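You operate a simulated robot arm through the tools that you are given. There is no shell and no other tool. Be economical: measure what you need, move in short steps, check, and stop when the job is done.

Carry out the task below with a simulated robot arm. There is one attempt and no reset: what you move stays moved.

Task
Take the carton that says "belt" from the packing bench and put it on top of the spare belt roll.
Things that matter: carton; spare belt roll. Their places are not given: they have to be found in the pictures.

It is judged by the outcome, as a careful person would: the job done as asked, and still so three seconds after it is handed in. It fails if anything else is knocked over, pushed out of place, dropped, spilled or broken.

Robot
A 6-joint arm with a two-finger parallel gripper, fixed in place. Base frame: the origin is at the foot of the arm, x ahead of it, y to its left, z up; the work surface is at about z = 0.85. Lengths are in m, angles in degrees, forces in N, time in s.
With the tool pointing down near the work surface it reaches from about 0.24 to 0.64 m from the base axis. Its first joint turns from -66.0 to 66.0 degrees. Payload 2.7 kg.
The TCP is the grasp point between the finger pads, 0.023 m short of the fingertips. In the tool frame z runs along the fingers and y along their closing line. The gripper opens to 0.094 m. The fingers are 0.038 m wide and 0.01 m thick; the gripper's body (0.054 by 0.096 m) begins 0.039 m behind the TCP.
Orientation is told as [roll, pitch, yaw] about the base's x, y, z axes, in that order, counted from this pose: with the fingers straight down and closing along the base's y, the tool's x points along the base's -x, its y along +y and its z along -z.

Tools
- The arm moves only by the tool move_arm. Its argument "commands" is a list of rows, each a list of 7 numbers: the turn, a rotation vector about the tool's x, y, z in degrees, then the shift along the tool's x, y, z in cm, then the closure, from 0 (fully open) to 1 (shut). In form: [[rx, ry, rz, tx, ty, tz, claw], ...]. A call has 1 to 8 rows; each row is the pose to reach, as a shift and turn from the pose commanded when the call began, along the tool's axes at that moment. A row lasts 0.2 s, in which the tool goes at most 0.05 m and 8.6 degrees; a call with a longer step from one row to the next is refused whole, and so is a gripper value outside its range. Where a pose cannot be reached the arm comes as near as it can. A force on the tool above 40 N (or 10 N above the force at the start of the call, whichever is more), or a blocked arm, ends the call early, and 0.2 s more pass. Each finger travels about 0.045 m/s and halts on what it meets, pressing with about 29 N; the grip force reading is that of the motor and also rises with nothing between the fingers. The clock runs only during rows and for 0.2 s after the last one: add rows that repeat a pose to give the fingers time. The reply holds the time, the measured pose of the TCP, the force on the tool along the base axes, the opening and the grip force, in the units named above and with some noise.
- Cameras (640 x 400 px; columns grow to the right, rows downward): "scene" is fixed at [0.0752, -0.4182, 1.3963]; the picture's right is [0.82, -0.57, 0.00], its down [-0.33, -0.48, -0.82] and it looks along [0.46, 0.67, -0.58] (base axes); focal length 324 px, centre (320, 200). "wrist" rides on the gripper at [0.086, 0.016, -0.074] in the tool frame; the picture's right is [-0.18, 0.98, 0.00], its down [-0.58, -0.11, -0.81] and it looks along [-0.79, -0.15, 0.59] (tool axes); focal length 243 px, centre (320, 200).
- get_image(camera): a new picture of that camera. The clock stands still meanwhile.
- point_at(camera, pixels): for up to 12 pixels [column, row] of the newest picture of that camera ("zoom" is the newest enlarged one), the place [x, y, z] in the base frame of the surface seen there, good to about 0.003 m, but the place of the scene camera against the robot may be out by one fixed shift of up to 0.018 m in any direction. The clock stands still meanwhile.
- inspect(camera, box): a new picture of the part [left, top, right, bottom] of that camera's present view, enlarged. The clock stands still meanwhile.
- job_done(): hands the job in; it is judged then, once.

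Work in short steps. Measure before you move; look again where a grasp or a placing could have gone wrong, and mend it. You have 60 turns and 26 pictures in all, those below and enlarged ones among them. Open the gripper and draw the arm clear of the work before you hand the job in, unless the task says otherwise; then end with one line.

The tools are called after "Emit:" as a command line: name --pt "numbers of a row" for each row, then --argument value for the rest, lists and objects as JSON in quotes. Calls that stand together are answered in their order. move_arm: Moves the arm, as the interface text tells. Its arguments: {"type":"object","properties":{"commands":{"type":"array"}},"required":["commands"]} The other tools are called the same way: get_image (camera) takes a picture; point_at (camera, pixels) gives the place of the surface under pixels of a picture; inspect (camera, box) takes an enlarged picture of a part of a camera's view; job_done () hands the job in.

At the start:

```text
time: 0.0
ee_pos: [0.337, 0.1606, 1.1927]
orientation: [0.0, 0.1, 0.0]
contact_force: [-0.4, 0.0, 0.9]
opening: 0.0938
grasp_force: 0.0
```

scene: 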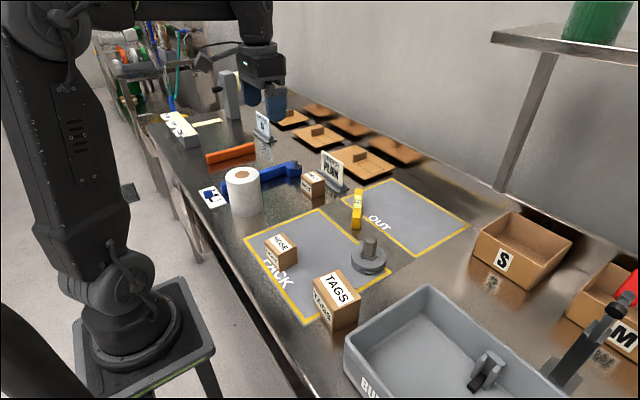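
wrist: 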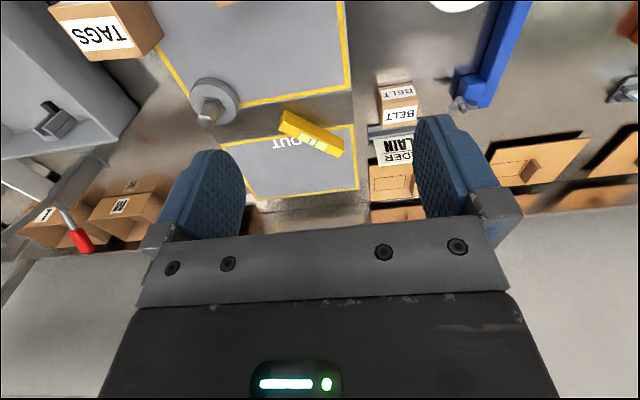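

The wrist view shows a carton labelled BELT at wrist (398,105), scene (313,185). I enlarge the scene around it and the candidate rolls.

Emit:
inspect --camera "scene" --box '[190, 130, 410, 290]'

Emit:
inspect --camera "scene" --box '[90, 20, 310, 160]'

Emit:
inspect --camera "wrist" --box '[340, 0, 640, 200]'

```text
2.50 times, centred on (300, 210) of scene
```

zoom: 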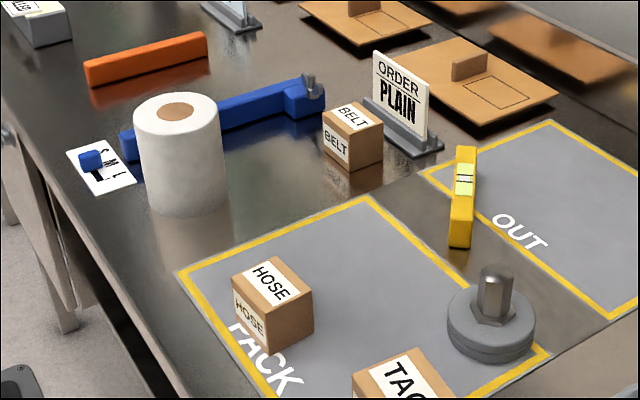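

```text
2.86 times, centred on (200, 90) of scene
```

zoom: 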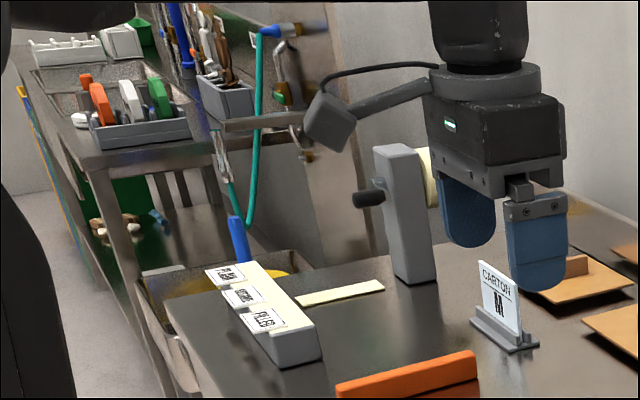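

```text
2.00 times, centred on (490, 100) of wrist
```

zoom: 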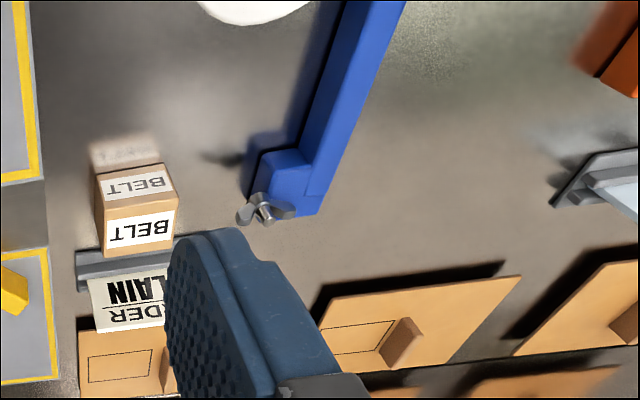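

The white standing roll with the core (scene 243,190) is the only spare roll on the bench. I measure the carton, sign and roll in both cameras.

Emit:
point_at --camera "scene" --pixels '[[313, 177], [302, 174], [313, 172], [325, 178], [313, 184], [314, 196], [243, 168], [228, 175], [258, 174], [243, 174], [332, 155], [340, 190]]'

Emit:
point_at --camera "zoom" --pixels '[[98, 174], [160, 165], [180, 194], [103, 205], [140, 185], [140, 232], [105, 255], [172, 246], [82, 256], [90, 282], [255, 5], [170, 300]]'

```text
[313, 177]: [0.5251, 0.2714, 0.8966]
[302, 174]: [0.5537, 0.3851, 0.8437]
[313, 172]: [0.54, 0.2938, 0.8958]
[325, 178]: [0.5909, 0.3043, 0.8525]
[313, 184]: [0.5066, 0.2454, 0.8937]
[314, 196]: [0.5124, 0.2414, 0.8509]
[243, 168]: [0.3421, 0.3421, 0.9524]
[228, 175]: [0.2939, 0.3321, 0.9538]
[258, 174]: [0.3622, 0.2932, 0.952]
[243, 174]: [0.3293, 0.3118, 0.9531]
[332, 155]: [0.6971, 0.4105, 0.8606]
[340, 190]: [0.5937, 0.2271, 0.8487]
```

```text
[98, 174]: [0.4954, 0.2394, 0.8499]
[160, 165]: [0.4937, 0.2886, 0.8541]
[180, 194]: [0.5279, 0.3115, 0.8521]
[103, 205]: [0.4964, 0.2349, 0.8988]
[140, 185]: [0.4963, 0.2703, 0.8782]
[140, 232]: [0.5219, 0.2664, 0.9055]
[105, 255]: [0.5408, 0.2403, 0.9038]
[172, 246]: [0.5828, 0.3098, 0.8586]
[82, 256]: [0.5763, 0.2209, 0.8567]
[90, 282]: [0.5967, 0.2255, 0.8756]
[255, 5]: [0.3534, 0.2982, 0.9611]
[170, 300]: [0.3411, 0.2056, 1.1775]
```

Carton spans about x 0.496–0.542, y 0.235–0.285, top 0.905; the sign base starts at x≈0.576. I move to a viewing pose above and in front of it.

Emit:
move_arm --pt "0 0 0 -2 2.5 3 0" --pt "0 0 0 -4 5 6 0" --pt "0 0 0 -6 7.5 9 0" --pt "0 0 0 -8 9.5 12 0" --pt "0 0 0 -8.3 10 14 0" --pt "0 0 0 -8.3 10 14 0"

Emit:
get_image --camera "wrist"

```text
time: 1.4
ee_pos: [0.4207, 0.2596, 1.0509]
orientation: [0.0, 0.0, 0.0]
contact_force: [-0.2, 0.7, -0.5]
opening: 0.0944
grasp_force: 0.1
```

```text
20 pictures are left
```

wrist: 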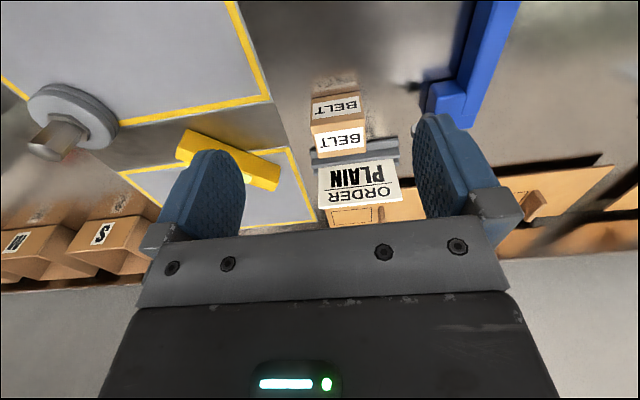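

Carton now at (338,130). I enlarge and measure its top corners.

Emit:
inspect --camera "wrist" --box '[270, 60, 430, 220]'

```text
2.50 times, centred on (350, 140) of wrist
```

zoom: 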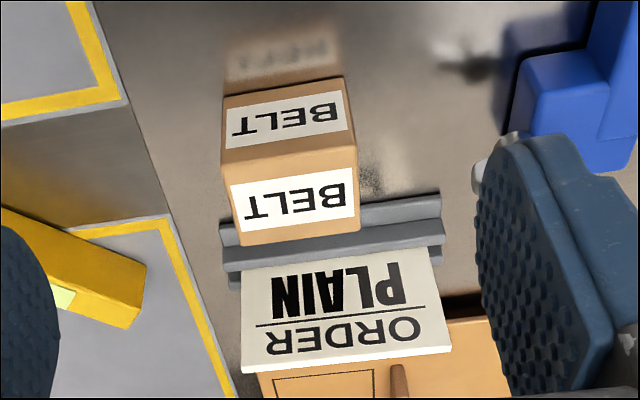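

The top face corners are at about zoom (225,165),(356,150),(358,228),(242,243). I measure these and the sign.

Emit:
point_at --camera "zoom" --pixels '[[226, 170], [353, 152], [355, 226], [244, 239], [295, 198], [226, 100], [342, 82], [290, 120], [228, 230], [436, 202], [250, 362], [445, 345]]'

```text
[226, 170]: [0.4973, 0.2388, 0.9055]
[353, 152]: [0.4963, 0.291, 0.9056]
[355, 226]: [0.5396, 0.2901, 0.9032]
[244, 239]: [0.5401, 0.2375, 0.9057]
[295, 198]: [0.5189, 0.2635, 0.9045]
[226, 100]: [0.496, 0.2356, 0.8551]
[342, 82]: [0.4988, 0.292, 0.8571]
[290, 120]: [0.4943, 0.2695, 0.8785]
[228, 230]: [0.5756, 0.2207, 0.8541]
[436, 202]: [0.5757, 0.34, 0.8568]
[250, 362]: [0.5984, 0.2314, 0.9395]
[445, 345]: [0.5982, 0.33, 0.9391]
```

Carton is axis-aligned, centre (0.518, 0.264), 0.053 wide in y. Before grasping, I look at the roll with the wrist camera from further back.

Emit:
move_arm --pt "0 0 0 2 0.5 -3 0" --pt "0 0 0 5 1.5 -6 0" --pt "0 0 0 9 2.5 -6 0" --pt "0 0 0 13 3.5 -6 0" --pt "0 0 0 16 4.5 -6 0" --pt "0 0 0 17.6 4.5 -6 0" --pt "0 0 0 17.6 4.5 -6 0"

Emit:
get_image --camera "wrist"

```text
time: 3.0
ee_pos: [0.2424, 0.3072, 1.109]
orientation: [0.1, 0.0, 0.1]
contact_force: [0.3, -0.4, 0.8]
opening: 0.0938
grasp_force: 0.1
```

```text
18 pictures are left
```

wrist: 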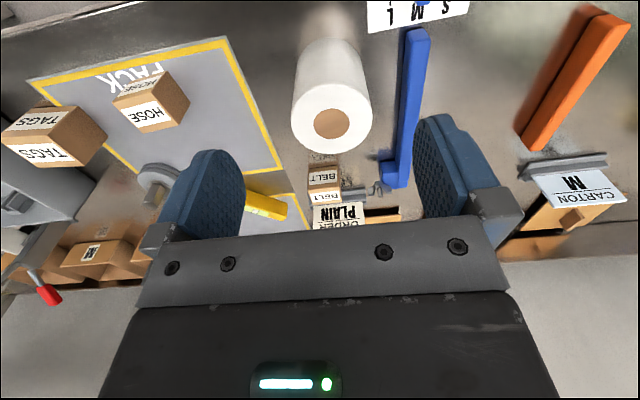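

The roll's top face is around (331,120). I measure its rim and centre.

Emit:
point_at --camera "wrist" --pixels '[[331, 124], [294, 120], [369, 116], [332, 87], [330, 150], [316, 125], [346, 122], [305, 143], [358, 140]]'

```text
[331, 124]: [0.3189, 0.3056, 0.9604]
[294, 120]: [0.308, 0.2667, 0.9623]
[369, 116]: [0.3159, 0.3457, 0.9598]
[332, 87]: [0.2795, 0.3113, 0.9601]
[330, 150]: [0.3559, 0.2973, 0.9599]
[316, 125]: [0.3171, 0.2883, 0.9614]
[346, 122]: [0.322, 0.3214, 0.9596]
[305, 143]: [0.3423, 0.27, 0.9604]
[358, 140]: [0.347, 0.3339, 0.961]
```

Roll centre ≈ (0.317, 0.306), radius ≈ 0.042, top 0.960. Now I move above the carton at z≈1.0.

Emit:
move_arm --pt "0 0 0 -4 -0.7 0 0" --pt "0 0 0 -8 -1.4 0 0" --pt "0 0 0 -12 -2 1 0" --pt "0 0 0 -16 -2.7 3 0" --pt "0 0 0 -20 -3.4 5 0" --pt "0 0 0 -24 -4 7.5 0" --pt "0 0 0 -27.6 -4.3 10.5 0" --pt "0 0 0 -27.6 -4.3 10.5 0"

```text
time: 4.8
ee_pos: [0.5226, 0.2642, 1.0029]
orientation: [0.0, 0.0, -0.1]
contact_force: [-0.8, 0.3, 0.3]
opening: 0.094
grasp_force: 0.0
```

At (0.5226, 0.2642, 1.003); I trim x by −0.4 cm and descend to z≈0.885 with the fingers open.

Emit:
move_arm --pt "0 0 0 0.4 0 3 0" --pt "0 0 0 0.4 0 6 0" --pt "0 0 0 0.4 0 8.5 0" --pt "0 0 0 0.4 0 10.5 0" --pt "0 0 0 0.4 0 11.8 0" --pt "0 0 0 0.4 0 11.8 0"

Emit:
get_image --camera "wrist"

```text
time: 6.2
ee_pos: [0.5183, 0.264, 0.8887]
orientation: [0.0, 0.1, 0.0]
contact_force: [0.4, 0.2, 0.8]
opening: 0.0939
grasp_force: 0.1
```

```text
17 pictures are left
```

wrist: 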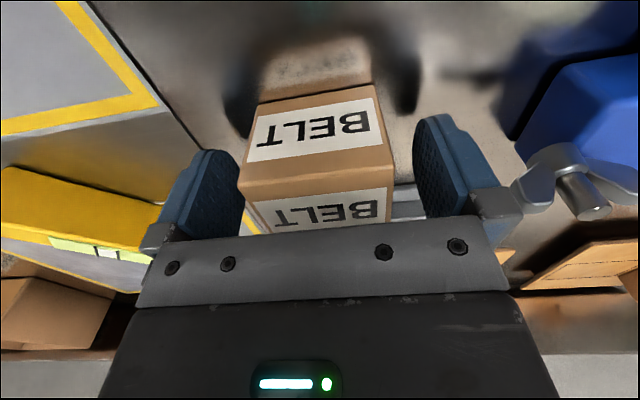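

Fingers straddle the carton, with the wing nut at (580,190) clear. I close the gripper.

Emit:
move_arm --pt "0 0 0 0 0 0 0.4" --pt "0 0 0 0 0 0 0.7" --pt "0 0 0 0 0 0 1" --pt "0 0 0 0 0 0 1" --pt "0 0 0 0 0 0 1" --pt "0 0 0 0 0 0 1"

```text
time: 7.6
ee_pos: [0.518, 0.2641, 0.8893]
orientation: [0.0, 0.0, 0.0]
contact_force: [0.7, 1.3, -0.2]
opening: 0.0595
grasp_force: 29.1
```

Opening stopped at 0.0595 with 29 N: carton is gripped. I lift it straight up by 17 cm.

Emit:
move_arm --pt "0 0 0 0 0 -1 1" --pt "0 0 0 0 0 -3 1" --pt "0 0 0 0 0 -6 1" --pt "0 0 0 0 0 -9 1" --pt "0 0 0 0 0 -12 1" --pt "0 0 0 0 0 -15 1" --pt "0 0 0 0 0 -17 1" --pt "0 0 0 0 0 -17 1"

Emit:
get_image --camera "wrist"

```text
time: 9.4
ee_pos: [0.5167, 0.2615, 1.0582]
orientation: [0.1, 0.1, 0.0]
contact_force: [0.2, 0.3, -1.0]
opening: 0.0594
grasp_force: 29.0
```

```text
16 pictures are left
```

wrist: 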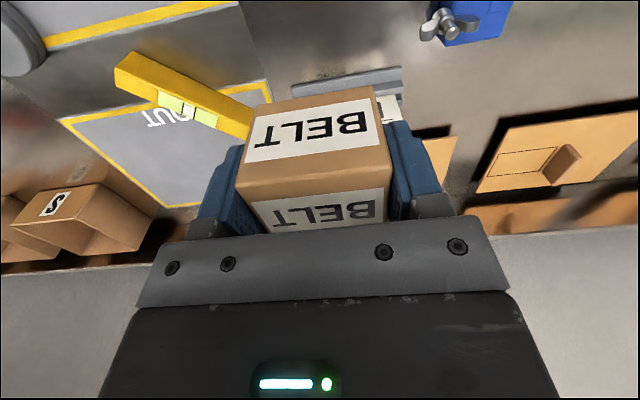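

Carton is held level. I measure its lower and upper front edges for the hang depth below the TCP.

Emit:
point_at --camera "wrist" --pixels '[[262, 105], [370, 89], [318, 98], [245, 180], [384, 166], [318, 130]]'

```text
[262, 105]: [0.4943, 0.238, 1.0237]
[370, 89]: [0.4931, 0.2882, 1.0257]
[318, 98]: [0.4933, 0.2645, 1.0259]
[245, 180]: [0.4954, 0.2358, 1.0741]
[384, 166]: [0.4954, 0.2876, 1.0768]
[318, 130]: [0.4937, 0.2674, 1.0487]
```

Carton bottom is ~0.036 below the TCP, centred on it. I carry it level over the roll centre (0.317, 0.306).

Emit:
move_arm --pt "0 0 0 2 0.4 0 1" --pt "0 0 0 5 1.1 0 1" --pt "0 0 0 9 2 0 1" --pt "0 0 0 13 2.9 0 1" --pt "0 0 0 16.5 3.7 0 1" --pt "0 0 0 19 4.2 0 1" --pt "0 0 0 20 4.45 0 1" --pt "0 0 0 20 4.45 0 1"

Emit:
get_image --camera "wrist"

Emit:
inspect --camera "scene" --box '[170, 80, 330, 240]'

```text
time: 11.2
ee_pos: [0.3191, 0.3066, 1.0602]
orientation: [0.0, 0.1, 0.0]
contact_force: [0.6, -0.8, -1.1]
opening: 0.0597
grasp_force: 29.1
```

```text
15 pictures are left
```

wrist: 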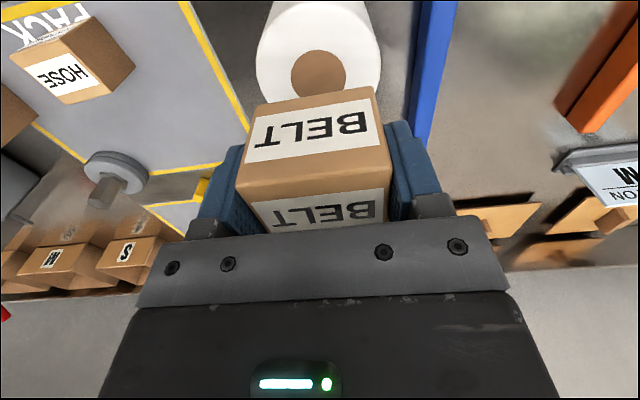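

```text
2.50 times, centred on (250, 160) of scene
```

zoom: 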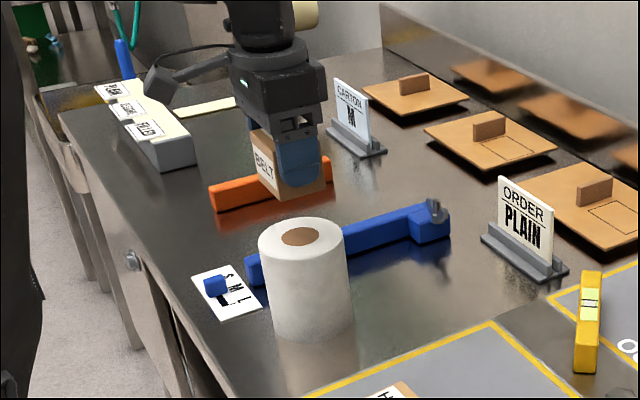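

The roll's core shows at (319,73), below the carton. I measure it again, relative to the carton.

Emit:
point_at --camera "wrist" --pixels '[[293, 75], [344, 71], [318, 52], [319, 85], [257, 75], [379, 65], [318, 5], [318, 98]]'

```text
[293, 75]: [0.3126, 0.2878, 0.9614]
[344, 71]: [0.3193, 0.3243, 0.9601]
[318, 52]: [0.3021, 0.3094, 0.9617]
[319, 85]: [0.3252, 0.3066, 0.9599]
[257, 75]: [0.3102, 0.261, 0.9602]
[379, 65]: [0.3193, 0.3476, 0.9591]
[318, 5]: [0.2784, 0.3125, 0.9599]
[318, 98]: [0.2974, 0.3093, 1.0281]
```

Roll centre is confirmed at (0.317, 0.306), carton centre ≈ 0.320. I shift 0.3 cm back and lower to just above contact.

Emit:
move_arm --pt "0 0 0 0.3 0 1.5 1" --pt "0 0 0 0.3 0 3 1" --pt "0 0 0 0.3 0 4.5 1" --pt "0 0 0 0.3 0 5.5 1" --pt "0 0 0 0.3 0 5.9 1" --pt "0 0 0 0.3 0 5.9 1"

Emit:
inspect --camera "scene" --box '[195, 120, 295, 220]'

```text
time: 12.6
ee_pos: [0.3132, 0.3065, 1.0018]
orientation: [0.0, 0.0, 0.0]
contact_force: [0.4, -0.3, -1.5]
opening: 0.0596
grasp_force: 28.8
```

```text
4.00 times, centred on (245, 170) of scene
```

zoom: 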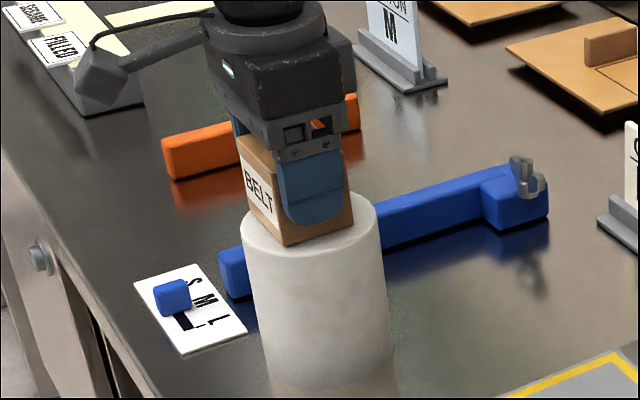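

The carton hovers ~5 mm over the roll but looks slightly left of centre (carton ≈(302,217), roll ≈(314,228) in the zoom). I measure both in this one view.

Emit:
point_at --camera "zoom" --pixels '[[246, 228], [382, 222], [315, 258], [355, 203], [289, 238], [254, 208], [349, 220], [265, 205], [270, 250], [360, 250]]'

Emit:
get_image --camera "wrist"

```text
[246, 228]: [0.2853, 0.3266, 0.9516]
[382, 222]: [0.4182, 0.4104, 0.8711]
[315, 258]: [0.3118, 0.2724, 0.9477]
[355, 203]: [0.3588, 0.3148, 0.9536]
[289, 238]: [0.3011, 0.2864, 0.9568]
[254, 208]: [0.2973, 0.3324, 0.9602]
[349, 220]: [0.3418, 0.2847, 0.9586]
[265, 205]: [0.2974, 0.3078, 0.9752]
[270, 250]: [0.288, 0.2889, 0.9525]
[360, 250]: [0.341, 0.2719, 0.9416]
```

```text
12 pictures are left
```

wrist: 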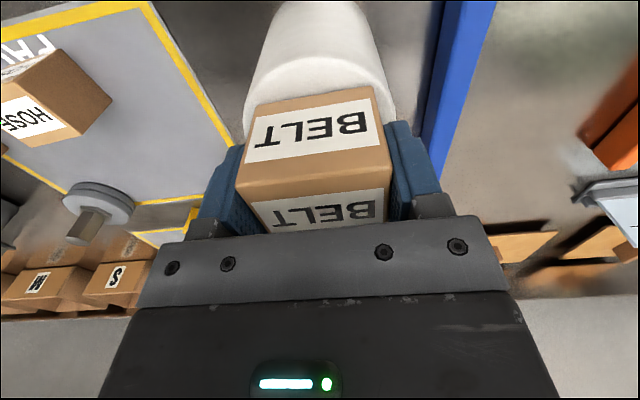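

Fitting the rim points gives roll centre (0.320, 0.310) in the scene frame against carton (0.320, 0.309): centred well enough. I lower gently to touch down.

Emit:
move_arm --pt "0 0 0 -0.2 0 0.1 1" --pt "0 0 0 -0.2 0 0.3 1" --pt "0 0 0 -0.2 0 0.4 1" --pt "0 0 0 -0.2 0 0.4 1"

```text
time: 13.6
ee_pos: [0.3166, 0.3077, 0.9971]
orientation: [0.3, -0.3, 0.0]
contact_force: [-5.3, -5.0, 33.0]
opening: 0.0594
grasp_force: 28.9
```

33 N upward: carton is pressed on the roll. I ease up about 2 mm to relieve it before releasing.

Emit:
move_arm --pt "0 0 0 0 0 -0.1 1" --pt "0 0 0 0 0 -0.2 1" --pt "0 0 0 0 0 -0.2 1"

```text
time: 14.4
ee_pos: [0.3161, 0.3081, 0.9978]
orientation: [0.1, -0.1, 0.0]
contact_force: [6.7, 0.5, 19.3]
opening: 0.0599
grasp_force: 29.4
```

Still 19 N; I ease up another 1.5 mm.

Emit:
move_arm --pt "0 0 0 0 0 -0.1 1" --pt "0 0 0 0 0 -0.15 1" --pt "0 0 0 0 0 -0.15 1"

```text
time: 15.2
ee_pos: [0.3147, 0.307, 0.9988]
orientation: [-0.1, 0.2, -0.1]
contact_force: [-0.7, 1.4, 1.7]
opening: 0.0598
grasp_force: 29.1
```

Force is about 2 N, so the carton just rests on the roll. I open the gripper slowly.

Emit:
move_arm --pt "0 0 0 0 0 0 0.35" --pt "0 0 0 0 0 0 0.3" --pt "0 0 0 0 0 0 0.2" --pt "0 0 0 0 0 0 0.1" --pt "0 0 0 0 0 0 0" --pt "0 0 0 0 0 0 0"

Emit:
get_image --camera "wrist"

```text
time: 16.6
ee_pos: [0.3156, 0.3062, 0.9991]
orientation: [0.0, 0.0, -0.1]
contact_force: [0.3, -0.3, -0.4]
opening: 0.0943
grasp_force: 0.1
```

```text
11 pictures are left
```

wrist: 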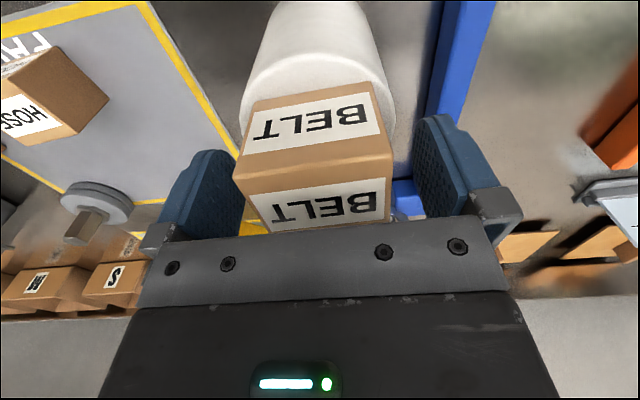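

Carton stands on the roll, fingers clear on both sides. I withdraw straight up.

Emit:
move_arm --pt "0 0 0 0 0 -1 0" --pt "0 0 0 0 0 -3 0" --pt "0 0 0 0 0 -6 0" --pt "0 0 0 0 0 -9 0" --pt "0 0 0 0 0 -12 0" --pt "0 0 0 0 0 -15 0" --pt "0 0 0 0 0 -18 0" --pt "0 0 0 0 0 -18 0"

Emit:
get_image --camera "scene"

Emit:
inspect --camera "scene" --box '[195, 120, 295, 220]'

```text
time: 18.4
ee_pos: [0.3112, 0.3075, 1.1789]
orientation: [-0.1, 0.0, 0.0]
contact_force: [0.3, -0.6, 0.1]
opening: 0.0942
grasp_force: 0.1
```

```text
10 pictures are left
```

scene: 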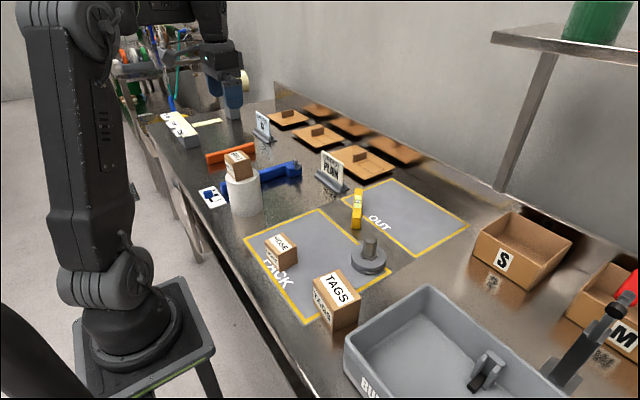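

```text
4.00 times, centred on (245, 170) of scene
```

zoom: 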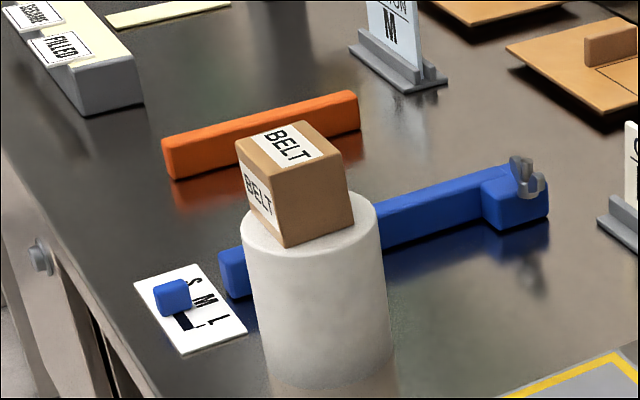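

The carton rests upright and stable on the roll at zoom (295,185), everything else is in place, and the arm is clear. I hand the job in.

Emit:
job_done

```text
The job is handed in.
```

The "belt" carton is standing upright on top of the white roll on the bench, which I took to be the spare belt roll because it was the only loose roll there; nothing else was moved, and the gripper is open and clear.
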